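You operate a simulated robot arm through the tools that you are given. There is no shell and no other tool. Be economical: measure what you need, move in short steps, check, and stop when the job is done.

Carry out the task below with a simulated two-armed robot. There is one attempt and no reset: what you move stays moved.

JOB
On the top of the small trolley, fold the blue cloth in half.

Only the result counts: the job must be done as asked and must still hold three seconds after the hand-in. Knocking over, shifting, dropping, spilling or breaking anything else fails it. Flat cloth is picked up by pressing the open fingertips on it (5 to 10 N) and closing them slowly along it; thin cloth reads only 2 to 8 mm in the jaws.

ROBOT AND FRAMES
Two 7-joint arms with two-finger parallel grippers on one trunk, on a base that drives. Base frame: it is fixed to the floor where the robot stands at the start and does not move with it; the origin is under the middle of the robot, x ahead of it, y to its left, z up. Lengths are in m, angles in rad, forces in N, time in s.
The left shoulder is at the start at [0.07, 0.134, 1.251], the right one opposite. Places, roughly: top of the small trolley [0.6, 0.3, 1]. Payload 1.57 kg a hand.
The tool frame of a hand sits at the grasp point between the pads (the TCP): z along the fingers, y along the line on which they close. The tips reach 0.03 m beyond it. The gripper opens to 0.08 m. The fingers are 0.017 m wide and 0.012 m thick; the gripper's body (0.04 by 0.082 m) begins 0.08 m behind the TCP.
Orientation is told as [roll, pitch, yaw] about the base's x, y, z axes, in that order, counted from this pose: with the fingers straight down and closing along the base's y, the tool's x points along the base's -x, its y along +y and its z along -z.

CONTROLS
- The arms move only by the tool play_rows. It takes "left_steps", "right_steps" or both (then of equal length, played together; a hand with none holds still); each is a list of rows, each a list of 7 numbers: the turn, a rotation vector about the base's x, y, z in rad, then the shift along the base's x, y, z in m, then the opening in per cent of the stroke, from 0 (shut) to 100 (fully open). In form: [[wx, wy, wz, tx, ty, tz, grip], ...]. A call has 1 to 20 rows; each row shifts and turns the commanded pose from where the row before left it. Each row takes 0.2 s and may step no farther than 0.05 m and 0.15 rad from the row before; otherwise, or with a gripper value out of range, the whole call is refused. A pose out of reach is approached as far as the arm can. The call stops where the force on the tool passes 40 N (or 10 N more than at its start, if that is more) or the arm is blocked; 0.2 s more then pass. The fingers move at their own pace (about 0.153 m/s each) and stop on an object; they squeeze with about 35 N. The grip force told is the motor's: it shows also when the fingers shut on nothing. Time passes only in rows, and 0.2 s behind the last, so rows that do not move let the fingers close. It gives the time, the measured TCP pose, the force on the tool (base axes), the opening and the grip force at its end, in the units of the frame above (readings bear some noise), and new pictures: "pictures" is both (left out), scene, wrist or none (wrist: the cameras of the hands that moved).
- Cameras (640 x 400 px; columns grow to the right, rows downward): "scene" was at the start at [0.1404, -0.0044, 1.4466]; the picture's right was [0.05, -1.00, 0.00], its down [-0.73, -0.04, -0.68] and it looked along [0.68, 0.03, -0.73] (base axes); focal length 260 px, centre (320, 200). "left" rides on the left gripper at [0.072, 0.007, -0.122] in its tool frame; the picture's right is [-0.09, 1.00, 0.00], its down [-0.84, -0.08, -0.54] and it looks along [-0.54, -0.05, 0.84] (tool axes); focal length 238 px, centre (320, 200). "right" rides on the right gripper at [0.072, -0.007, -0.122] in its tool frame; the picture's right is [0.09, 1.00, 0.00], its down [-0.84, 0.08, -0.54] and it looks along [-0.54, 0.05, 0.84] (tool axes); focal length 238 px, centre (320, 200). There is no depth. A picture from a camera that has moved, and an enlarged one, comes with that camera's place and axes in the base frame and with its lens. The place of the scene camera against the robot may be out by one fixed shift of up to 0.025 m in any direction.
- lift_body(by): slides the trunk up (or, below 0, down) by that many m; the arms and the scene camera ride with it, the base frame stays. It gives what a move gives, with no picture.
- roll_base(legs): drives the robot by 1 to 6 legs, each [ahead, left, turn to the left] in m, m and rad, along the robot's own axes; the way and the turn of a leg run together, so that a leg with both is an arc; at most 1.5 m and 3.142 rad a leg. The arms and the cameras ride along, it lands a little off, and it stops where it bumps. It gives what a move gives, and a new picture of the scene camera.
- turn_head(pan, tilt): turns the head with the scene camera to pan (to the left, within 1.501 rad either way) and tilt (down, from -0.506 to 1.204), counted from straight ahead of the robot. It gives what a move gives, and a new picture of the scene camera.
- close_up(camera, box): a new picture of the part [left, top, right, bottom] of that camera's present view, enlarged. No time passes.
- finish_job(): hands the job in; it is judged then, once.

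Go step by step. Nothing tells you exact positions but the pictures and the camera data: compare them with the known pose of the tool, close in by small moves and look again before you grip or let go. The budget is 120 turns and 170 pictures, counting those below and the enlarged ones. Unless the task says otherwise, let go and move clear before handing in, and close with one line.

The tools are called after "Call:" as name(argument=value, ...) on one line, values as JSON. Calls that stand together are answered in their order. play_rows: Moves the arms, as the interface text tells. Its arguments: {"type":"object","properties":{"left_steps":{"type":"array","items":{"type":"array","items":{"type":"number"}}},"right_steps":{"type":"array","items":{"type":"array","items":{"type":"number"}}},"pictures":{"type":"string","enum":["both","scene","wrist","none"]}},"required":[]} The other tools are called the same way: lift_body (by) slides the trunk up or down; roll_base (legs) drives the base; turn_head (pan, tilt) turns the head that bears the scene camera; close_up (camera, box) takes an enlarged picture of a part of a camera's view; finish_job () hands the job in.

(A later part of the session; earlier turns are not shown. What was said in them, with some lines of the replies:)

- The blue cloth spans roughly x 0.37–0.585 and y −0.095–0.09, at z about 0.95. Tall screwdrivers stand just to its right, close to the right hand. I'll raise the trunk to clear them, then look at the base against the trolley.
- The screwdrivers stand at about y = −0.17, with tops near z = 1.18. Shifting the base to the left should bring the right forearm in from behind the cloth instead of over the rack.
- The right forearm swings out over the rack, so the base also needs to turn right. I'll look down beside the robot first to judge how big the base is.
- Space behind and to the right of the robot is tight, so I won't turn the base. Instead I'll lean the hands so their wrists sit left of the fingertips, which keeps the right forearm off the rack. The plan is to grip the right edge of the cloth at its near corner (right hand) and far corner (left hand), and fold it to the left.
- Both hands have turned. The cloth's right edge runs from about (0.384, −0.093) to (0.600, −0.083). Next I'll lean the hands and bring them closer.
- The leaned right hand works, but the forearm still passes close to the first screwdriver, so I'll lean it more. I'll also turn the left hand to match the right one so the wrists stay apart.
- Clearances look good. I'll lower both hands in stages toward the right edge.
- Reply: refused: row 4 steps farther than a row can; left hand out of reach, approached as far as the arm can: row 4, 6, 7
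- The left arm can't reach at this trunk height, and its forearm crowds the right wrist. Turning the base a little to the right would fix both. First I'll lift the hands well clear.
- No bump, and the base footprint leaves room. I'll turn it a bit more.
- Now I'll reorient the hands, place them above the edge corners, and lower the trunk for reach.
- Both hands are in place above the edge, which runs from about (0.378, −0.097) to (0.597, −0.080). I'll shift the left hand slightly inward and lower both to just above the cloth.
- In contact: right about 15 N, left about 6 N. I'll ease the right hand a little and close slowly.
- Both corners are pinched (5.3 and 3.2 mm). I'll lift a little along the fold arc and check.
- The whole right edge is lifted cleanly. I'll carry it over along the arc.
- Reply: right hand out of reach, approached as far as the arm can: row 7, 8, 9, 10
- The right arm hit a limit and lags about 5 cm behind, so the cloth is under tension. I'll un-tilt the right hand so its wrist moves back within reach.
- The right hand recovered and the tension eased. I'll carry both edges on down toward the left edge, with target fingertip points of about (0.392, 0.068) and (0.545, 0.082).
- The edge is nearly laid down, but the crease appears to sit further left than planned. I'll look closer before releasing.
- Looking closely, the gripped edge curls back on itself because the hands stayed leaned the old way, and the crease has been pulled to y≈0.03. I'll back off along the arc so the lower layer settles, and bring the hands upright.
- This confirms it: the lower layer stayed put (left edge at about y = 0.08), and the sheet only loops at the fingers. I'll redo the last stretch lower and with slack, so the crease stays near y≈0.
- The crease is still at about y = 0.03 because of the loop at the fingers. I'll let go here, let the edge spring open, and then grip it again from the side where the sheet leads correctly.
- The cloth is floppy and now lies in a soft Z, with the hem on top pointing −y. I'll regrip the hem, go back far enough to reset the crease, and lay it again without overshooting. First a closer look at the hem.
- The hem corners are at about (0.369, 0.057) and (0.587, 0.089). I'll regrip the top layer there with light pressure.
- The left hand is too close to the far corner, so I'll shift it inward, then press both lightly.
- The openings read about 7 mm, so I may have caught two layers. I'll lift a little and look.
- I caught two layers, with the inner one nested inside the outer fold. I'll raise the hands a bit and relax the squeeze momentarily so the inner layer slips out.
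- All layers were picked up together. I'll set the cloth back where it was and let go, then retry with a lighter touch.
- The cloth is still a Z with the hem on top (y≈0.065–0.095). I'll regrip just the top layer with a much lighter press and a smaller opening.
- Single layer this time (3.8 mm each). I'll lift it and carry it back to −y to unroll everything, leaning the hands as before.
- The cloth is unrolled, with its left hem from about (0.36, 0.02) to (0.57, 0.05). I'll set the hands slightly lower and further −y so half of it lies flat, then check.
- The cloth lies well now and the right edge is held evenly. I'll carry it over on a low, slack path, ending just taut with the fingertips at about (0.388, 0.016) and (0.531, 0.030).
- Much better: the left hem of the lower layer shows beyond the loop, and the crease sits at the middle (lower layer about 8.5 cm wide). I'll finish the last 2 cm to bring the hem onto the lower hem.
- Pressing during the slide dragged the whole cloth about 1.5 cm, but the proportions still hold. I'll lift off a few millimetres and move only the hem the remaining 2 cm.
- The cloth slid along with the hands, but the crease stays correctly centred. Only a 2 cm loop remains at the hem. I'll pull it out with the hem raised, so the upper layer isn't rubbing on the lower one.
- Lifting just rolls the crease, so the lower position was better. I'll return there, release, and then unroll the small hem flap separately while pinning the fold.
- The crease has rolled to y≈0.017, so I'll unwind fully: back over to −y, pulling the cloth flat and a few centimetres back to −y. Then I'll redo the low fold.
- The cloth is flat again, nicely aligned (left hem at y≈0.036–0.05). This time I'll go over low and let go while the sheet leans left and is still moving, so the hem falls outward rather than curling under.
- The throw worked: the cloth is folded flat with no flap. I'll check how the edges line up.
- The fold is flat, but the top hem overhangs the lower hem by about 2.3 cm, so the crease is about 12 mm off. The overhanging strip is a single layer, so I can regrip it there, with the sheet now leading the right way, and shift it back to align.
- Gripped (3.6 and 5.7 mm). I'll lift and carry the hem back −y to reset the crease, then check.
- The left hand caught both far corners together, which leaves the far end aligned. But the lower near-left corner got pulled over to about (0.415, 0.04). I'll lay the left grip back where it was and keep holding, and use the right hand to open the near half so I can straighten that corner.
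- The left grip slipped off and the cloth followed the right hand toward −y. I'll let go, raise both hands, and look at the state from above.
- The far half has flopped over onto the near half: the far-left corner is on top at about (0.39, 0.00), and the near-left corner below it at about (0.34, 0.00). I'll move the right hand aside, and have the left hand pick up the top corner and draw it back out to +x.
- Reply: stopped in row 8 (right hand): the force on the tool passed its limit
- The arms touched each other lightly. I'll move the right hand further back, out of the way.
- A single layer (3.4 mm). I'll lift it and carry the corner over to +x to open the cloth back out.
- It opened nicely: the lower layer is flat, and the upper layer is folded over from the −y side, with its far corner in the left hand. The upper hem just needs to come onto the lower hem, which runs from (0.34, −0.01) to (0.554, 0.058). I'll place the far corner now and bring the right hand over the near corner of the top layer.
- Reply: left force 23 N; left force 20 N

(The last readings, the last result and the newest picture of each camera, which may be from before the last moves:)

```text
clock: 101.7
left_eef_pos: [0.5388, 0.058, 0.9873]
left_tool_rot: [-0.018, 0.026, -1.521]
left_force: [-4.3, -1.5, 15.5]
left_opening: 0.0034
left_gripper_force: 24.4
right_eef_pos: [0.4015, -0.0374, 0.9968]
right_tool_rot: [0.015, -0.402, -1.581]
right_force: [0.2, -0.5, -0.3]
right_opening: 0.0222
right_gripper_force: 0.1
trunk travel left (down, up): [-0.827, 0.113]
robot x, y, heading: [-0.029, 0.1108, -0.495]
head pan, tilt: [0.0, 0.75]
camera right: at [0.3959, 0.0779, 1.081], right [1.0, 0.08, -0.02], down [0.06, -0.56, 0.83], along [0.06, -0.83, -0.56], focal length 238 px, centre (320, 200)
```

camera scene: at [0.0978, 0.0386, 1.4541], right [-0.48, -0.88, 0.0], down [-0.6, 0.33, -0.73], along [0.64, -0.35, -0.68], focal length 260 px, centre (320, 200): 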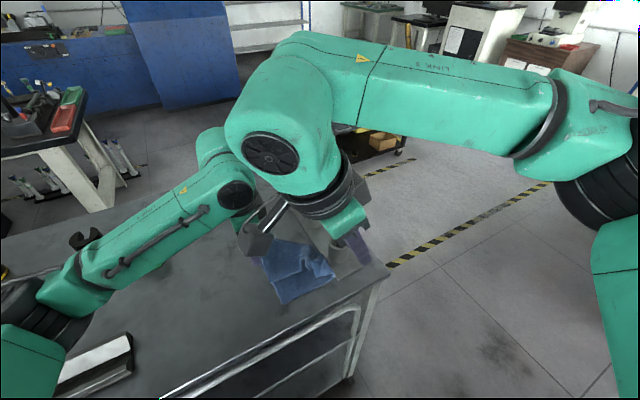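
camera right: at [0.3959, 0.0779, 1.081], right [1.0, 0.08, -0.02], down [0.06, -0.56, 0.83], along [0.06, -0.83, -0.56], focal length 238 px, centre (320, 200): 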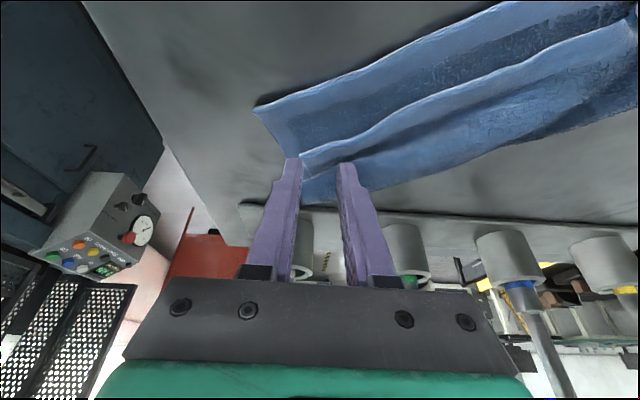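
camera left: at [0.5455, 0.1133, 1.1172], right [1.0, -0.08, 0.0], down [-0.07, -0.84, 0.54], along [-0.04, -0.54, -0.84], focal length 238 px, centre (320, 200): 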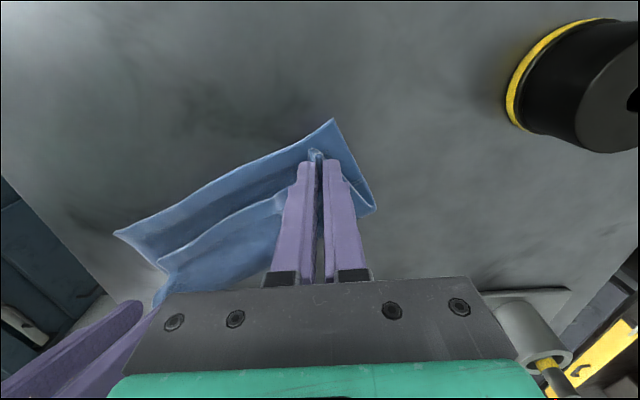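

The arms are pressing on each other. The far corner is now about in place, so I'll back the right hand off, release the left one and retreat it.

Call:
play_rows(left_steps=[[0, 0, 0, 0, 0, 0, 0], [0, 0, 0, 0, 0, 0, 0], [0, 0, 0, 0, 0, 0, 20], [0, 0, 0, 0, 0, 0, 40], [0, 0, 0, 0, 0, 0.02, 40], [0, 0, 0, 0, 0, 0.04, 40], [0, 0, 0, 0, 0.04, 0.02, 40], [0, 0, 0, 0, 0.045, 0, 40], [0, 0, 0, 0, 0.045, 0, 40]], right_steps=[[0, 0, 0, -0.01, -0.01, 0.02, 28], [0, 0, 0, -0.01, -0.01, 0.02, 28], [0, 0, 0, 0, 0, 0, 28], [0, 0, 0, 0, 0, 0, 28], [0, 0, 0, 0, 0, 0, 28], [0, 0, 0, 0, 0, 0, 28], [0, 0, 0, 0, 0, 0, 28], [0, 0, 0, 0, 0, 0, 28], [0, 0, 0, 0, 0, 0, 28]], pictures="none")

Call:
close_up(camera="left", box=[80, 80, 480, 330])

Call:
close_up(camera="scene", box=[180, 200, 380, 330])

```text
clock: 103.7
left_eef_pos: [0.5393, 0.1729, 1.0775]
left_tool_rot: [0.003, -0.003, -1.559]
left_force: [-0.1, 0.3, 0.5]
left_opening: 0.0321
left_gripper_force: 0.1
right_eef_pos: [0.3812, -0.0527, 1.0291]
right_tool_rot: [-0.008, -0.405, -1.565]
right_force: [0.2, -0.1, 0.0]
right_opening: 0.0226
right_gripper_force: 0.0
trunk travel left (down, up): [-0.827, 0.113]
robot x, y, heading: [-0.0296, 0.1148, -0.504]
head pan, tilt: [0.0, 0.75]
```

```text
1.60 times, centred on (280, 205) of left
camera zoom: at [0.546, 0.245, 1.1985], right [1.0, -0.08, 0.0], down [-0.07, -0.84, 0.55], along [-0.04, -0.54, -0.84], focal length 381 px, centre (384, 192)
```

zoom: 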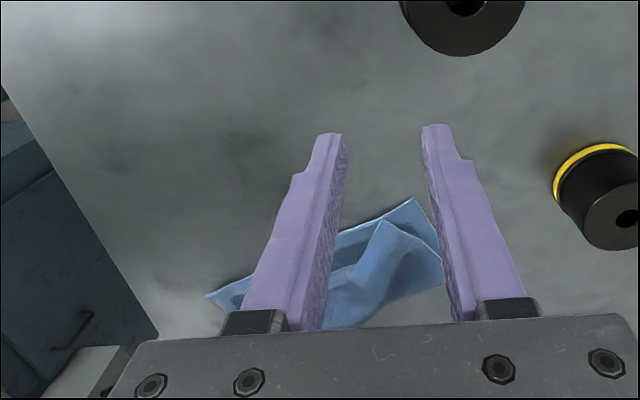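

```text
3.08 times, centred on (280, 265) of scene
camera zoom: at [0.0969, 0.0406, 1.4542], right [-0.48, -0.88, 0.0], down [-0.6, 0.33, -0.73], along [0.64, -0.35, -0.68], focal length 800 px, centre (443, 0)
```

zoom: 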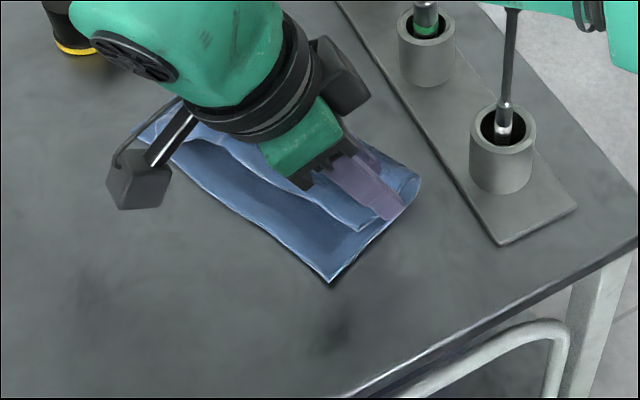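

Now the right hand can take the near corner of the top layer, at about (0.393, −0.05). I'll lower onto it lightly.

Call:
play_rows(right_steps=[[0, 0, 0, 0.016, 0.005, 0, 28], [0, 0, 0, 0.016, 0.005, -0.01, 28], [0, 0, 0, 0, 0, -0.015, 28], [0, 0, 0, 0, 0, -0.01, 28]], pictures="wrist")

Call:
play_rows(right_steps=[[0, 0, 0, 0, 0, -0.003, 28]], pictures="none")

Call:
play_rows(right_steps=[[0, 0, 0, 0, 0, -0.002, 28]], pictures="none")

```text
clock: 104.7
left_eef_pos: [0.5389, 0.1701, 1.0761]
left_tool_rot: [0.0, -0.003, -1.558]
left_force: [0.0, 0.4, -0.7]
left_opening: 0.0318
left_gripper_force: 0.0
right_eef_pos: [0.4139, -0.0456, 0.9916]
right_tool_rot: [-0.008, -0.405, -1.565]
right_force: [-0.1, 0.8, 0.0]
right_opening: 0.0224
right_gripper_force: 0.1
trunk travel left (down, up): [-0.827, 0.113]
robot x, y, heading: [-0.0262, 0.1105, -0.503]
head pan, tilt: [0.0, 0.75]
camera right: at [0.4078, 0.0703, 1.0755], right [1.0, 0.09, -0.04], down [0.08, -0.55, 0.83], along [0.05, -0.83, -0.56], focal length 238 px, centre (320, 200)
```

right: 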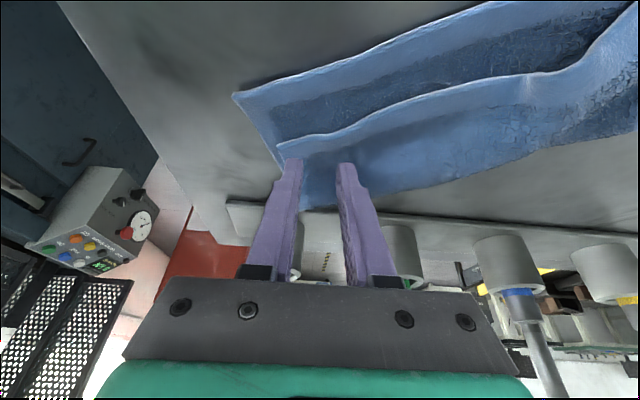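

```text
clock: 105.0
left_eef_pos: [0.5396, 0.1716, 1.0765]
left_tool_rot: [-0.001, -0.002, -1.558]
left_force: [0.5, 0.1, -0.2]
left_opening: 0.0321
left_gripper_force: 0.1
right_eef_pos: [0.4129, -0.0447, 0.9893]
right_tool_rot: [-0.007, -0.406, -1.565]
right_force: [0.0, -0.6, 0.8]
right_opening: 0.0224
right_gripper_force: 0.1
trunk travel left (down, up): [-0.827, 0.113]
robot x, y, heading: [-0.0309, 0.1132, -0.505]
head pan, tilt: [0.0, 0.75]
```

```text
clock: 105.5
left_eef_pos: [0.5402, 0.1716, 1.075]
left_tool_rot: [0.001, -0.004, -1.56]
left_force: [0.5, 0.6, -0.1]
left_opening: 0.032
left_gripper_force: 0.0
right_eef_pos: [0.4141, -0.0453, 0.9876]
right_tool_rot: [-0.009, -0.406, -1.566]
right_force: [1.2, 1.0, 1.3]
right_opening: 0.0226
right_gripper_force: 0.1
trunk travel left (down, up): [-0.827, 0.113]
robot x, y, heading: [-0.031, 0.1075, -0.501]
head pan, tilt: [0.0, 0.75]
```

Call:
play_rows(right_steps=[[0, 0, 0, 0, 0, -0.001, 28], [0, 0, 0, 0, 0, 0, 24], [0, 0, 0, 0, 0, 0, 20], [0, 0, 0, 0, 0, 0, 16], [0, 0, 0, 0, 0, 0, 12], [0, 0, 0, 0, 0, 0, 8], [0, 0, 0, 0, 0, 0, 4], [0, 0, 0, 0, 0, 0, 0], [0, 0, 0, 0, 0, 0, 0]], pictures="none")

```text
clock: 107.5
left_eef_pos: [0.5395, 0.1714, 1.0771]
left_tool_rot: [0.003, -0.003, -1.557]
left_force: [-0.5, -0.2, 0.4]
left_opening: 0.0322
left_gripper_force: 0.1
right_eef_pos: [0.4124, -0.0449, 0.9856]
right_tool_rot: [-0.008, -0.406, -1.565]
right_force: [-0.1, 0.0, 4.3]
right_opening: 0.0029
right_gripper_force: 24.3
trunk travel left (down, up): [-0.827, 0.113]
robot x, y, heading: [-0.032, 0.1126, -0.498]
head pan, tilt: [0.0, 0.75]
```

Single layer again (2.9 mm). I'll lift it slightly, carry the corner onto the lower near-left corner, and release.

Call:
play_rows(right_steps=[[0, 0, 0, 0, 0, 0.01, 0], [0, 0, 0, -0.004, 0.006, 0.006, 0], [0, 0, 0, -0.005, 0.007, 0, 0], [0, 0, 0, -0.005, 0.008, 0, 0], [0, 0, 0, -0.005, 0.008, 0, 0], [0, 0, 0, -0.005, 0.006, -0.005, 0], [0, 0, 0, 0, 0, -0.007, 0], [0, 0, 0, 0, 0, 0, 0]], pictures="wrist")

Call:
close_up(camera="scene", box=[180, 200, 380, 330])

```text
clock: 109.2
left_eef_pos: [0.5397, 0.171, 1.0761]
left_tool_rot: [-0.001, -0.002, -1.557]
left_force: [-1.1, -0.6, -0.1]
left_opening: 0.0319
left_gripper_force: 0.0
right_eef_pos: [0.3899, -0.0096, 0.9902]
right_tool_rot: [-0.009, -0.405, -1.565]
right_force: [-1.1, -0.6, -0.2]
right_opening: 0.0033
right_gripper_force: 24.5
trunk travel left (down, up): [-0.827, 0.113]
robot x, y, heading: [-0.029, 0.1092, -0.499]
head pan, tilt: [0.0, 0.75]
camera right: at [0.3834, 0.1056, 1.0737], right [1.0, 0.09, -0.04], down [0.08, -0.55, 0.83], along [0.05, -0.83, -0.56], focal length 238 px, centre (320, 200)
```

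right: 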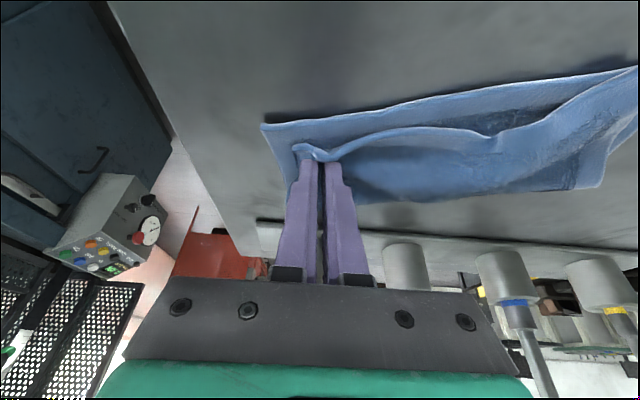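

```text
3.08 times, centred on (280, 265) of scene
camera zoom: at [0.0974, 0.0392, 1.4541], right [-0.48, -0.88, 0.0], down [-0.6, 0.33, -0.73], along [0.64, -0.35, -0.68], focal length 800 px, centre (443, 0)
```

zoom: 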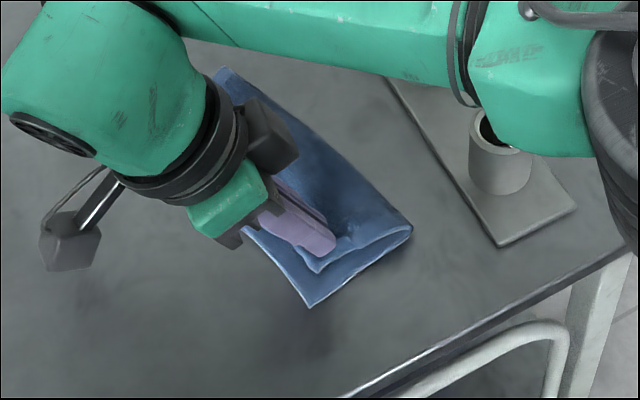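

Close: the near-side crease is at the middle, and the corner is about 2 cm short, mostly in x. I'll nudge it and release.

Call:
play_rows(right_steps=[[0, 0, 0, 0, 0, 0.008, 0], [0, 0, 0, -0.006, 0.006, 0.004, 0], [0, 0, 0, -0.006, 0.006, 0, 0], [0, 0, 0, -0.004, 0.004, -0.008, 0], [0, 0, 0, 0, 0, -0.003, 0], [0, 0, 0, 0, 0, 0, 15], [0, 0, 0, 0, 0, 0, 35], [0, 0, 0, 0, 0, 0.02, 35], [0, 0, 0, 0, 0.005, 0.045, 35], [0, 0, 0, 0, 0.03, 0.035, 35], [0, 0, 0, 0, 0, 0.03, 35]], pictures="none")

Call:
close_up(camera="right", box=[240, 20, 560, 220])

Call:
close_up(camera="scene", box=[180, 200, 380, 330])

```text
clock: 111.7
left_eef_pos: [0.5394, 0.1716, 1.0755]
left_tool_rot: [0.0, -0.002, -1.558]
left_force: [0.3, -0.7, -0.1]
left_opening: 0.032
left_gripper_force: 0.1
right_eef_pos: [0.3721, 0.0413, 1.1223]
right_tool_rot: [-0.01, -0.404, -1.566]
right_force: [0.3, -0.4, -0.1]
right_opening: 0.0281
right_gripper_force: 0.1
trunk travel left (down, up): [-0.827, 0.113]
robot x, y, heading: [-0.0284, 0.1105, -0.5]
head pan, tilt: [0.0, 0.75]
```

```text
2.00 times, centred on (400, 120) of right
camera zoom: at [0.3666, 0.1562, 1.2053], right [1.0, 0.09, -0.04], down [0.09, -0.55, 0.83], along [0.05, -0.83, -0.56], focal length 477 px, centre (160, 360)
```

zoom: 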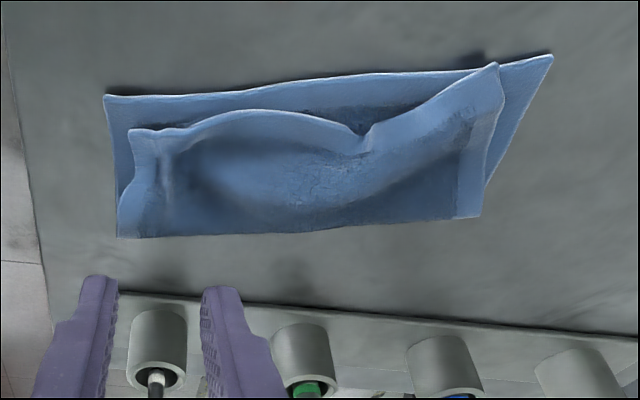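

```text
3.08 times, centred on (280, 265) of scene
camera zoom: at [0.097, 0.0387, 1.4541], right [-0.48, -0.88, 0.0], down [-0.6, 0.33, -0.73], along [0.64, -0.35, -0.68], focal length 800 px, centre (443, 0)
```

zoom: 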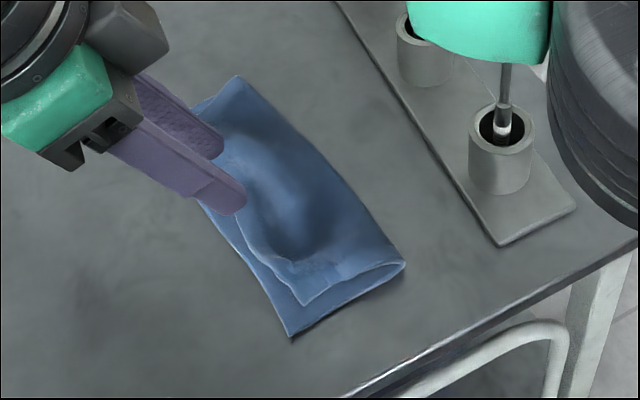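

It's clearly folded now. The top hem just sags in the middle, because its corners are slightly pulled in. I'll move the right hand away and have the left hand stretch the far upper corner outward.

Call:
play_rows(left_steps=[[0, 0, 0, 0, 0, 0, 28], [0, 0, 0, 0, 0, 0, 28], [0, 0, 0, 0, 0, 0, 28], [0, 0, 0, -0.01, -0.042, 0, 28], [0, 0, 0, -0.01, -0.042, 0, 28], [0, 0, 0, -0.011, -0.043, 0, 28], [0, 0, 0, 0, 0, -0.04, 28], [0, 0, 0, 0, 0, -0.036, 28]], right_steps=[[0, 0, 0, -0.025, -0.025, 0.02, 28], [0, 0, 0, -0.03, -0.03, 0.015, 28], [0, 0, 0, -0.03, -0.03, 0.015, 28], [0, 0, 0, -0.03, -0.035, 0.015, 28], [0, 0, 0, 0, -0.02, 0, 28], [0, 0, 0, 0, 0, 0, 28], [0, 0, 0, 0, 0, 0, 28], [0, 0, 0, 0, 0, 0, 28]], pictures="none")

Call:
close_up(camera="left", box=[120, 80, 440, 280])

```text
clock: 113.5
left_eef_pos: [0.5084, 0.0431, 0.9999]
left_tool_rot: [0.003, -0.003, -1.559]
left_force: [0.9, -0.5, -0.1]
left_opening: 0.0224
left_gripper_force: 0.1
right_eef_pos: [0.2588, -0.0991, 1.1871]
right_tool_rot: [-0.008, -0.405, -1.566]
right_force: [-0.6, -0.9, -0.1]
right_opening: 0.0224
right_gripper_force: 0.0
trunk travel left (down, up): [-0.827, 0.113]
robot x, y, heading: [-0.0315, 0.1107, -0.498]
head pan, tilt: [0.0, 0.75]
```

```text
2.00 times, centred on (280, 180) of left
camera zoom: at [0.5152, 0.1162, 1.1213], right [1.0, -0.08, 0.0], down [-0.07, -0.84, 0.54], along [-0.04, -0.54, -0.84], focal length 477 px, centre (400, 240)
```

zoom: 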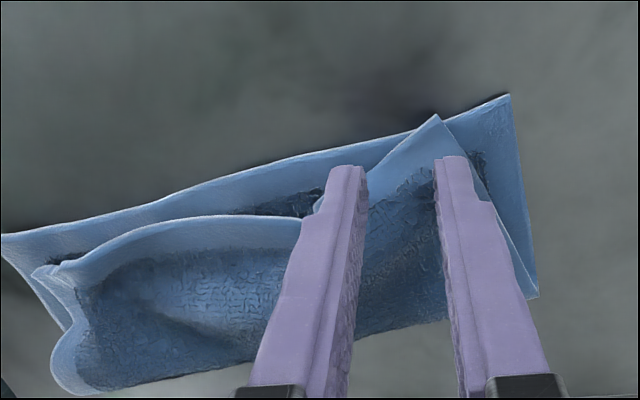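

Call:
play_rows(left_steps=[[0, 0, 0, 0.001, -0.008, -0.003, 28], [0, 0, 0, 0, 0, -0.003, 28]], pictures="none")

Call:
play_rows(left_steps=[[0, 0, 0, 0, 0, -0.002, 28]], pictures="none")

Call:
play_rows(left_steps=[[0, 0, 0, 0, 0, -0.0015, 28]], pictures="none")

Call:
play_rows(left_steps=[[0, 0, 0, 0, 0, -0.0015, 28]], pictures="none")

```text
clock: 114.0
left_eef_pos: [0.5089, 0.0356, 0.9928]
left_tool_rot: [0.0, -0.002, -1.559]
left_force: [-1.0, -0.5, 0.6]
left_opening: 0.0223
left_gripper_force: 0.0
right_eef_pos: [0.2579, -0.0988, 1.1878]
right_tool_rot: [-0.01, -0.404, -1.565]
right_force: [-0.3, -0.5, 0.1]
right_opening: 0.0224
right_gripper_force: 0.1
trunk travel left (down, up): [-0.827, 0.113]
robot x, y, heading: [-0.029, 0.1118, -0.494]
head pan, tilt: [0.0, 0.75]
```

```text
clock: 114.5
left_eef_pos: [0.5095, 0.0359, 0.9909]
left_tool_rot: [-0.001, -0.001, -1.558]
left_force: [-0.4, 0.4, -0.2]
left_opening: 0.0225
left_gripper_force: 0.0
right_eef_pos: [0.2594, -0.1002, 1.1868]
right_tool_rot: [-0.009, -0.406, -1.565]
right_force: [-0.3, 0.5, 0.3]
right_opening: 0.0222
right_gripper_force: 0.1
trunk travel left (down, up): [-0.827, 0.113]
robot x, y, heading: [-0.0317, 0.111, -0.499]
head pan, tilt: [0.0, 0.75]
```

```text
clock: 114.8
left_eef_pos: [0.5086, 0.0358, 0.9906]
left_tool_rot: [0.0, -0.003, -1.558]
left_force: [0.2, 0.7, 0.4]
left_opening: 0.0223
left_gripper_force: 0.0
right_eef_pos: [0.2594, -0.0985, 1.1859]
right_tool_rot: [-0.008, -0.404, -1.566]
right_force: [-0.3, -0.2, 0.8]
right_opening: 0.0222
right_gripper_force: 0.1
trunk travel left (down, up): [-0.827, 0.113]
robot x, y, heading: [-0.0304, 0.1121, -0.496]
head pan, tilt: [0.0, 0.75]
```

```text
clock: 115.2
left_eef_pos: [0.5079, 0.0356, 0.9887]
left_tool_rot: [0.001, -0.003, -1.56]
left_force: [-0.5, 0.3, -0.8]
left_opening: 0.0222
left_gripper_force: 0.1
right_eef_pos: [0.2582, -0.0989, 1.1862]
right_tool_rot: [-0.008, -0.405, -1.565]
right_force: [0.7, 0.7, -1.0]
right_opening: 0.0224
right_gripper_force: 0.2
trunk travel left (down, up): [-0.827, 0.113]
robot x, y, heading: [-0.0305, 0.1128, -0.496]
head pan, tilt: [0.0, 0.75]
```

Call:
play_rows(left_steps=[[0, 0, 0, 0, 0, -0.001, 28]], pictures="none")

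Call:
play_rows(left_steps=[[0, 0, 0, 0, 0, -0.0008, 28], [0, 0, 0, 0, 0, 0, 24], [0, 0, 0, 0, 0, 0, 20], [0, 0, 0, 0, 0, 0, 16], [0, 0, 0, 0, 0, 0, 12], [0, 0, 0, 0, 0, 0, 8], [0, 0, 0, 0, 0, 0, 4], [0, 0, 0, 0, 0, 0, 0], [0, 0, 0, 0, 0, 0, 0]], pictures="none")

```text
clock: 115.7
left_eef_pos: [0.5085, 0.0359, 0.9874]
left_tool_rot: [0.0, -0.004, -1.559]
left_force: [-0.2, -1.0, 3.2]
left_opening: 0.0221
left_gripper_force: 0.0
right_eef_pos: [0.2584, -0.0981, 1.1871]
right_tool_rot: [-0.01, -0.406, -1.568]
right_force: [-0.1, -0.1, -0.2]
right_opening: 0.0223
right_gripper_force: 0.0
trunk travel left (down, up): [-0.827, 0.113]
robot x, y, heading: [-0.0317, 0.1099, -0.502]
head pan, tilt: [0.0, 0.75]
```

```text
clock: 117.7
left_eef_pos: [0.5083, 0.0352, 0.9874]
left_tool_rot: [0.003, -0.003, -1.557]
left_force: [0.1, 0.7, 3.4]
left_opening: 0.0002
left_gripper_force: 21.7
right_eef_pos: [0.2587, -0.1, 1.1861]
right_tool_rot: [-0.008, -0.408, -1.566]
right_force: [-0.4, 0.5, 0.0]
right_opening: 0.0222
right_gripper_force: 0.1
trunk travel left (down, up): [-0.827, 0.113]
robot x, y, heading: [-0.0324, 0.1129, -0.503]
head pan, tilt: [0.0, 0.75]
```

Missed it. I'll open again and press slightly more.

Call:
play_rows(left_steps=[[0, 0, 0, 0, 0, 0.006, 20], [0, 0, 0, 0, 0, 0, 32], [0, 0, 0, 0, 0, -0.005, 32], [0, 0, 0, 0, 0, -0.0015, 32]], pictures="wrist")

Call:
play_rows(left_steps=[[0, 0, 0, 0, 0, -0.0008, 32]], pictures="none")

```text
clock: 118.7
left_eef_pos: [0.509, 0.036, 0.9872]
left_tool_rot: [0.001, -0.005, -1.56]
left_force: [-0.1, 0.4, 4.7]
left_opening: 0.0254
left_gripper_force: 0.1
right_eef_pos: [0.2581, -0.0988, 1.1868]
right_tool_rot: [-0.009, -0.406, -1.566]
right_force: [-0.5, -0.3, 0.4]
right_opening: 0.0225
right_gripper_force: 0.1
trunk travel left (down, up): [-0.827, 0.113]
robot x, y, heading: [-0.0305, 0.1111, -0.498]
head pan, tilt: [0.0, 0.75]
camera left: at [0.5153, 0.1088, 1.1087], right [1.0, -0.08, 0.0], down [-0.07, -0.84, 0.55], along [-0.04, -0.54, -0.84], focal length 238 px, centre (320, 200)
```

left: 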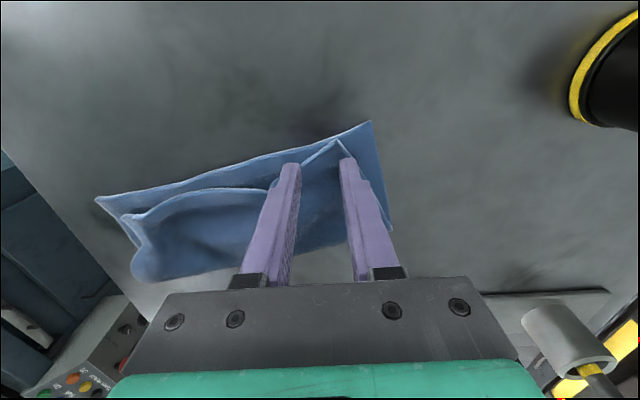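

```text
clock: 119.0
left_eef_pos: [0.508, 0.0374, 0.9857]
left_tool_rot: [0.002, -0.003, -1.558]
left_force: [1.3, -0.5, 5.6]
left_opening: 0.0254
left_gripper_force: 0.1
right_eef_pos: [0.257, -0.0996, 1.1874]
right_tool_rot: [-0.008, -0.407, -1.567]
right_force: [0.2, 0.1, 0.0]
right_opening: 0.0223
right_gripper_force: 0.2
trunk travel left (down, up): [-0.827, 0.113]
robot x, y, heading: [-0.0296, 0.1117, -0.494]
head pan, tilt: [0.0, 0.75]
```

Call:
play_rows(left_steps=[[0, 0, 0, 0, 0, 0, 28], [0, 0, 0, 0, 0, 0, 24], [0, 0, 0, 0, 0, 0, 20], [0, 0, 0, 0, 0, 0, 16], [0, 0, 0, 0, 0, 0, 12], [0, 0, 0, 0, 0, 0, 8], [0, 0, 0, 0, 0, 0, 4], [0, 0, 0, 0, 0, 0, 0], [0, 0, 0, 0, 0, 0, 0]], pictures="wrist")

```text
clock: 121.0
left_eef_pos: [0.5077, 0.0361, 0.9859]
left_tool_rot: [0.002, -0.005, -1.557]
left_force: [-1.0, 0.0, 8.9]
left_opening: 0.0047
left_gripper_force: 24.9
right_eef_pos: [0.2567, -0.1008, 1.188]
right_tool_rot: [-0.007, -0.408, -1.565]
right_force: [0.1, -0.4, 0.0]
right_opening: 0.0224
right_gripper_force: 0.0
trunk travel left (down, up): [-0.827, 0.113]
robot x, y, heading: [-0.0305, 0.1119, -0.498]
head pan, tilt: [0.0, 0.75]
camera left: at [0.5142, 0.1089, 1.1081], right [1.0, -0.08, 0.0], down [-0.07, -0.84, 0.54], along [-0.04, -0.54, -0.84], focal length 238 px, centre (320, 200)
```

left: 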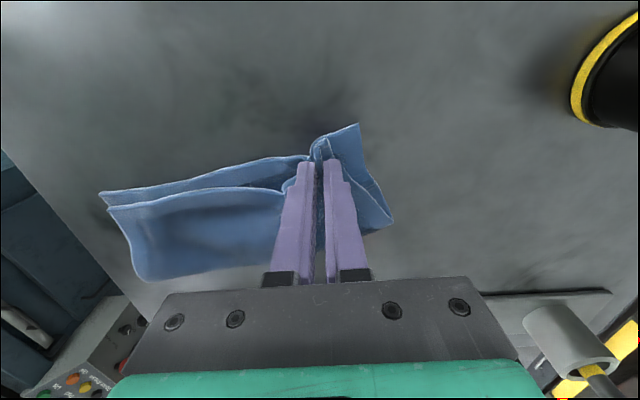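

Probably both layers are pinched here. I'll open slowly in place so the ruck spreads back out, lift, and look.

Call:
play_rows(left_steps=[[0, 0, 0, 0, 0, 0.0005, 6], [0, 0, 0, 0, 0, 0, 12], [0, 0, 0, 0, 0, 0, 18], [0, 0, 0, 0, 0, 0, 25], [0, 0, 0, 0, 0, 0, 32], [0, 0, 0, 0, 0, 0.02, 32], [0, 0, 0, 0, 0.01, 0.04, 32], [0, 0, 0, 0, 0.03, 0.03, 32]], pictures="none")

Call:
close_up(camera="left", box=[100, 80, 420, 280])

```text
clock: 122.8
left_eef_pos: [0.5082, 0.0775, 1.0769]
left_tool_rot: [-0.001, -0.004, -1.558]
left_force: [-0.1, 0.2, -0.7]
left_opening: 0.0258
left_gripper_force: 0.1
right_eef_pos: [0.2596, -0.0959, 1.1871]
right_tool_rot: [-0.008, -0.408, -1.566]
right_force: [-0.4, 0.3, -1.2]
right_opening: 0.0224
right_gripper_force: 0.0
trunk travel left (down, up): [-0.827, 0.113]
robot x, y, heading: [-0.0303, 0.1105, -0.5]
head pan, tilt: [0.0, 0.75]
```

```text
2.00 times, centred on (260, 180) of left
camera zoom: at [0.5154, 0.1509, 1.1985], right [1.0, -0.08, 0.0], down [-0.07, -0.84, 0.55], along [-0.04, -0.54, -0.84], focal length 477 px, centre (440, 240)
```

zoom: 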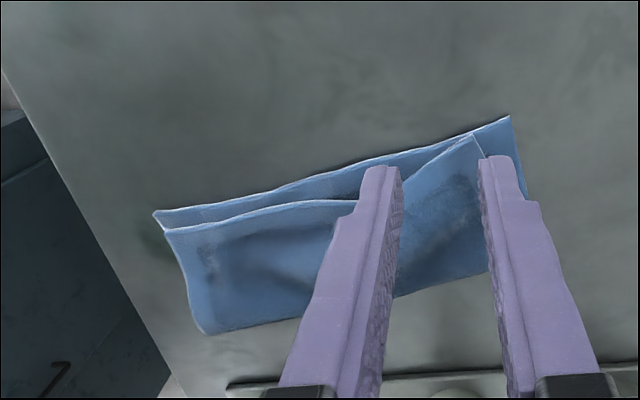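

Good state: corner offsets are about 1 cm (near) and 2 cm (far), and the middle of the hem is about 2 cm short. I'll press the closed fingertips lightly on the top layer near the far corner and stroke it outward.

Call:
play_rows(left_steps=[[0, 0, 0, -0.004, -0.017, -0.04, 0], [0, 0, 0, 0, -0.017, -0.04, 0], [0, 0, 0, 0, 0, -0.006, 0], [0, 0, 0, 0, 0, -0.003, 0]], pictures="none")

Call:
play_rows(left_steps=[[0, 0, 0, 0, 0, -0.001, 0]], pictures="none")

```text
clock: 123.8
left_eef_pos: [0.5055, 0.0422, 0.9874]
left_tool_rot: [0.002, -0.003, -1.557]
left_force: [0.6, 0.9, 2.9]
left_opening: 0.0
left_gripper_force: 21.3
right_eef_pos: [0.2587, -0.0991, 1.1866]
right_tool_rot: [-0.009, -0.406, -1.566]
right_force: [-0.1, 0.8, -0.6]
right_opening: 0.0222
right_gripper_force: 0.0
trunk travel left (down, up): [-0.827, 0.113]
robot x, y, heading: [-0.0293, 0.1108, -0.5]
head pan, tilt: [0.0, 0.75]
```

```text
clock: 124.2
left_eef_pos: [0.5039, 0.0426, 0.9866]
left_tool_rot: [0.002, -0.003, -1.56]
left_force: [1.0, -0.6, 4.7]
left_opening: 0.0
left_gripper_force: 21.3
right_eef_pos: [0.2576, -0.0983, 1.1869]
right_tool_rot: [-0.009, -0.404, -1.565]
right_force: [1.3, -0.9, 0.4]
right_opening: 0.0225
right_gripper_force: 0.0
trunk travel left (down, up): [-0.827, 0.113]
robot x, y, heading: [-0.0304, 0.1132, -0.496]
head pan, tilt: [0.0, 0.75]
```

Call:
play_rows(left_steps=[[0, 0, 0, 0.004, 0.001, 0.0005, 0], [0, 0, 0, 0.004, 0.002, 0, 0], [0, 0, 0, 0.004, 0.002, 0, 0], [0, 0, 0, 0.004, 0.002, 0, 0], [0, 0, 0, 0.004, 0.002, 0, 0], [0, 0, 0, 0, 0, 0.02, 0], [0, 0, 0, 0, 0.01, 0.04, 0], [0, 0, 0, 0, 0.03, 0.03, 0]], pictures="none")

Call:
close_up(camera="left", box=[80, 80, 400, 280])

```text
clock: 126.0
left_eef_pos: [0.524, 0.0932, 1.078]
left_tool_rot: [0.001, -0.004, -1.558]
left_force: [-0.4, 0.4, -0.2]
left_opening: 0.0
left_gripper_force: 21.6
right_eef_pos: [0.2589, -0.0966, 1.1868]
right_tool_rot: [-0.009, -0.408, -1.566]
right_force: [-0.4, -0.3, -0.5]
right_opening: 0.0225
right_gripper_force: 0.0
trunk travel left (down, up): [-0.827, 0.113]
robot x, y, heading: [-0.0269, 0.1122, -0.5]
head pan, tilt: [0.0, 0.75]
```

```text
2.00 times, centred on (240, 180) of left
camera zoom: at [0.5308, 0.1664, 1.1992], right [1.0, -0.08, 0.0], down [-0.07, -0.84, 0.55], along [-0.04, -0.54, -0.84], focal length 477 px, centre (480, 240)
```

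zoom: 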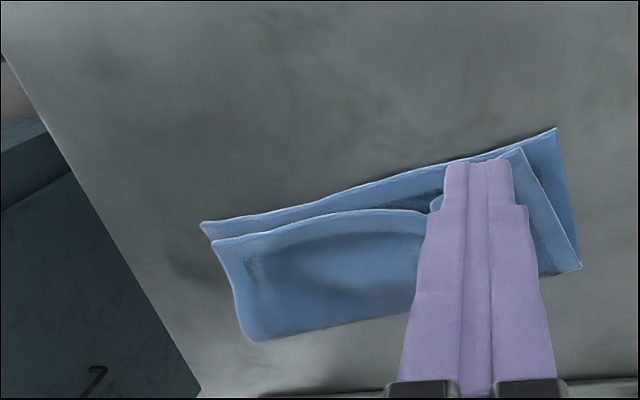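

The whole cloth moved along with the stroke. I'll pin the near half with the right fingertips so only the slack top layer moves, then stroke again.

Call:
play_rows(right_steps=[[0.1, 0, 0, 0.027, 0.015, 0, 0], [0.1, 0, 0, 0.027, 0.015, 0, 0], [0.1, 0, 0, 0.027, 0.015, 0, 0], [0.1, 0, 0, 0.028, 0.016, 0, 0], [0, 0, 0, 0.028, 0.016, 0, 0], [0, 0, 0, 0, 0, -0.045, 0], [0, 0, 0, 0, 0, -0.045, 0], [0, 0, 0, 0, 0, -0.045, 0], [0, 0, 0, 0, 0, -0.045, 0]], pictures="scene")

Call:
play_rows(left_steps=[[0, 0, 0, 0, 0, 0, 0], [0, 0, 0, 0, 0, 0, 0], [0, 0, 0, 0, 0, 0, 0]], right_steps=[[0, 0, 0, 0, 0, -0.012, 0], [0, 0, 0, 0, 0, -0.006, 0], [0, 0, 0, 0, 0, -0.003, 0]], pictures="none")

```text
clock: 128.1
left_eef_pos: [0.5256, 0.0905, 1.0762]
left_tool_rot: [0.002, -0.002, -1.558]
left_force: [0.0, 0.7, -0.4]
left_opening: 0.0
left_gripper_force: 20.9
right_eef_pos: [0.3966, -0.0237, 1.0058]
right_tool_rot: [-0.007, -0.007, -1.567]
right_force: [-0.7, -0.1, 0.2]
right_opening: 0.0
right_gripper_force: 21.3
trunk travel left (down, up): [-0.827, 0.113]
robot x, y, heading: [-0.0326, 0.1131, -0.502]
head pan, tilt: [0.0, 0.75]
camera scene: at [0.098, 0.0382, 1.4541], right [-0.48, -0.88, 0.0], down [-0.6, 0.33, -0.73], along [0.64, -0.35, -0.68], focal length 260 px, centre (320, 200)
```

scene: 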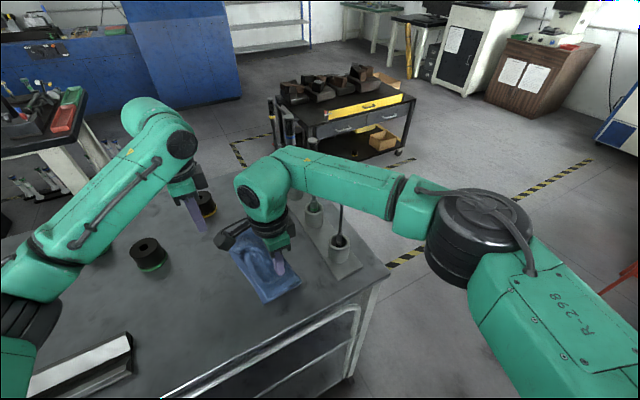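

```text
clock: 128.8
left_eef_pos: [0.524, 0.0927, 1.0767]
left_tool_rot: [0.001, -0.004, -1.56]
left_force: [-0.3, 0.0, -0.4]
left_opening: 0.0
left_gripper_force: 21.4
right_eef_pos: [0.396, -0.0217, 0.9868]
right_tool_rot: [-0.006, -0.006, -1.566]
right_force: [0.1, -0.6, 5.0]
right_opening: 0.0001
right_gripper_force: 21.1
trunk travel left (down, up): [-0.827, 0.113]
robot x, y, heading: [-0.0284, 0.1121, -0.495]
head pan, tilt: [0.0, 0.75]
```

Call:
play_rows(left_steps=[[0, 0, 0, 0, -0.022, -0.03, 0], [0, 0, 0, 0, -0.022, -0.03, 0], [0, 0, 0, 0, 0, -0.022, 0], [0, 0, 0, 0, 0, -0.006, 0], [0, 0, 0, 0, 0, -0.001, 0]], right_steps=[[0, 0, 0, 0, 0, -0.0015, 0], [0, 0, 0, 0, 0, -0.001, 0], [0, 0, 0, 0, 0, 0, 0], [0, 0, 0, 0, 0, 0, 0], [0, 0, 0, 0, 0, 0, 0]], pictures="none")

```text
clock: 130.1
left_eef_pos: [0.5235, 0.0475, 0.9881]
left_tool_rot: [0.002, -0.004, -1.558]
left_force: [0.3, -1.5, 0.4]
left_opening: 0.0002
left_gripper_force: 21.2
right_eef_pos: [0.3956, -0.0218, 0.9838]
right_tool_rot: [-0.003, -0.005, -1.567]
right_force: [5.3, -0.9, 24.0]
right_opening: 0.0001
right_gripper_force: 20.7
trunk travel left (down, up): [-0.827, 0.113]
robot x, y, heading: [-0.0278, 0.1124, -0.502]
head pan, tilt: [0.0, 0.75]
```

Call:
play_rows(left_steps=[[0, 0, 0, 0, 0, -0.0012, 0], [0, 0, 0, 0.005, 0.002, 0, 0], [0, 0, 0, 0.005, 0.003, 0, 0], [0, 0, 0, 0.005, 0.003, 0, 0], [0, 0, 0, 0.005, 0.003, 0, 0], [0, 0, 0, 0.004, 0.003, 0, 0], [0, 0, 0, 0, 0, 0.02, 0], [0, 0, 0, -0.005, 0.02, 0.04, 0], [0, 0, 0, -0.01, 0.03, 0.02, 0]], pictures="none")

Call:
close_up(camera="left", box=[80, 100, 400, 300])

```text
clock: 132.1
left_eef_pos: [0.5312, 0.1133, 1.0673]
left_tool_rot: [0.004, -0.004, -1.56]
left_force: [0.4, 0.2, 0.4]
left_opening: 0.0002
left_gripper_force: 21.5
right_eef_pos: [0.3937, -0.0205, 0.9848]
right_tool_rot: [-0.004, -0.009, -1.568]
right_force: [6.0, -2.3, 26.2]
right_opening: 0.0
right_gripper_force: 21.3
trunk travel left (down, up): [-0.827, 0.113]
robot x, y, heading: [-0.0261, 0.1116, -0.501]
head pan, tilt: [0.0, 0.75]
```

```text
2.00 times, centred on (240, 200) of left
camera zoom: at [0.5376, 0.1857, 1.19], right [1.0, -0.08, 0.0], down [-0.07, -0.84, 0.55], along [-0.04, -0.54, -0.84], focal length 477 px, centre (480, 200)
```

zoom: 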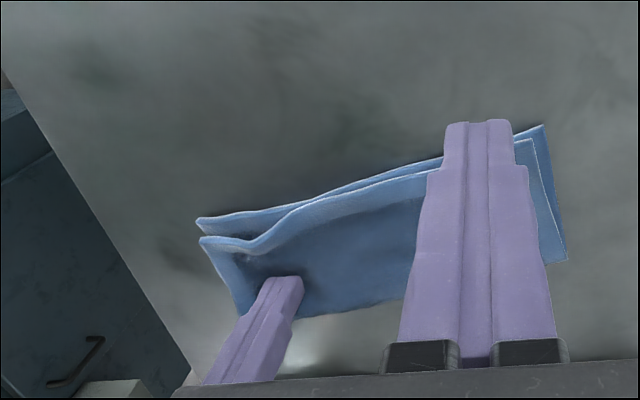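

The pinned stroke worked: the top hem now runs parallel to the lower hem, about 1 cm off along its length. I'll lift the right hand straight up and check the result.

Call:
play_rows(left_steps=[[0, 0, 0, -0.01, 0.03, 0.02, 0], [0, 0, 0, -0.01, 0.03, 0.02, 0], [0, 0, 0, 0, 0.04, 0.02, 0], [0, 0, 0, 0, 0.04, 0.02, 0], [0, 0, 0, 0, 0.03, 0, 0], [0, 0, 0, 0, 0, 0, 0], [0, 0, 0, 0, 0, 0, 0]], right_steps=[[0, 0, 0, 0, 0, 0.005, 0], [0, 0, 0, 0, 0, 0.02, 0], [0, 0, 0, 0, 0, 0.04, 0], [0, 0, 0, 0, 0, 0.045, 0], [0, 0, 0, -0.03, 0, 0.04, 0], [0, 0, 0, -0.04, -0.02, 0.02, 0], [0, 0, 0, -0.04, -0.02, 0.02, 0]], pictures="none")

Call:
close_up(camera="scene", box=[160, 190, 360, 320])

Call:
close_up(camera="left", box=[60, 180, 420, 400])

```text
clock: 133.7
left_eef_pos: [0.5124, 0.2803, 1.1471]
left_tool_rot: [0.001, -0.002, -1.558]
left_force: [0.0, -0.5, 0.2]
left_opening: 0.0002
left_gripper_force: 21.3
right_eef_pos: [0.283, -0.0649, 1.1727]
right_tool_rot: [-0.006, -0.004, -1.564]
right_force: [-0.2, -0.3, -0.9]
right_opening: 0.0004
right_gripper_force: 21.4
trunk travel left (down, up): [-0.827, 0.113]
robot x, y, heading: [-0.0271, 0.1084, -0.496]
head pan, tilt: [0.0, 0.75]
```

```text
3.08 times, centred on (260, 255) of scene
camera zoom: at [0.0952, 0.0374, 1.4542], right [-0.48, -0.88, 0.0], down [-0.6, 0.33, -0.73], along [0.64, -0.35, -0.68], focal length 800 px, centre (505, 31)
```

zoom: 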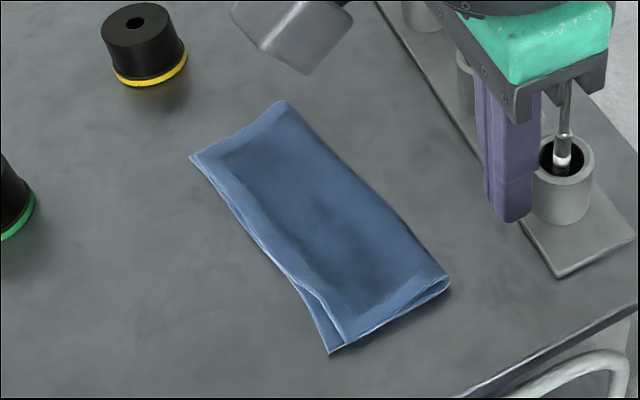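

```text
1.78 times, centred on (240, 290) of left
camera zoom: at [0.5189, 0.3527, 1.2689], right [1.0, -0.08, 0.0], down [-0.07, -0.84, 0.54], along [-0.04, -0.54, -0.84], focal length 424 px, centre (462, 40)
```

zoom: 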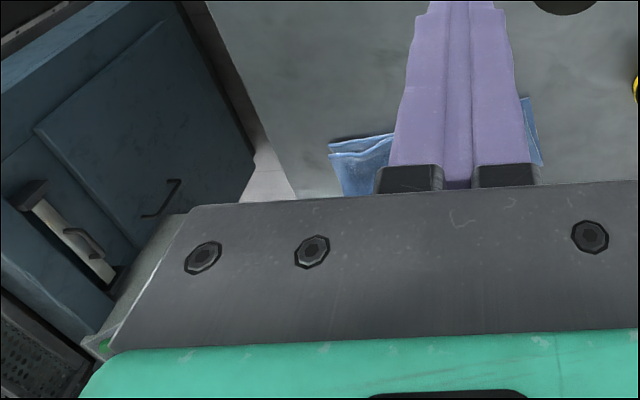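

The cloth lies neatly folded in half, with its hems nearly coincident and the crease straight. Both hands are clear and the other objects look untouched, so I'm handing in.

Call:
finish_job()

```text
The job is handed in.
```

The blue cloth is folded in half and lying flat on the trolley top. Its two hems line up to within about 1 cm. The cloth ended a little off and turned from where it lay at the start; the other items look untouched in the last pictures.
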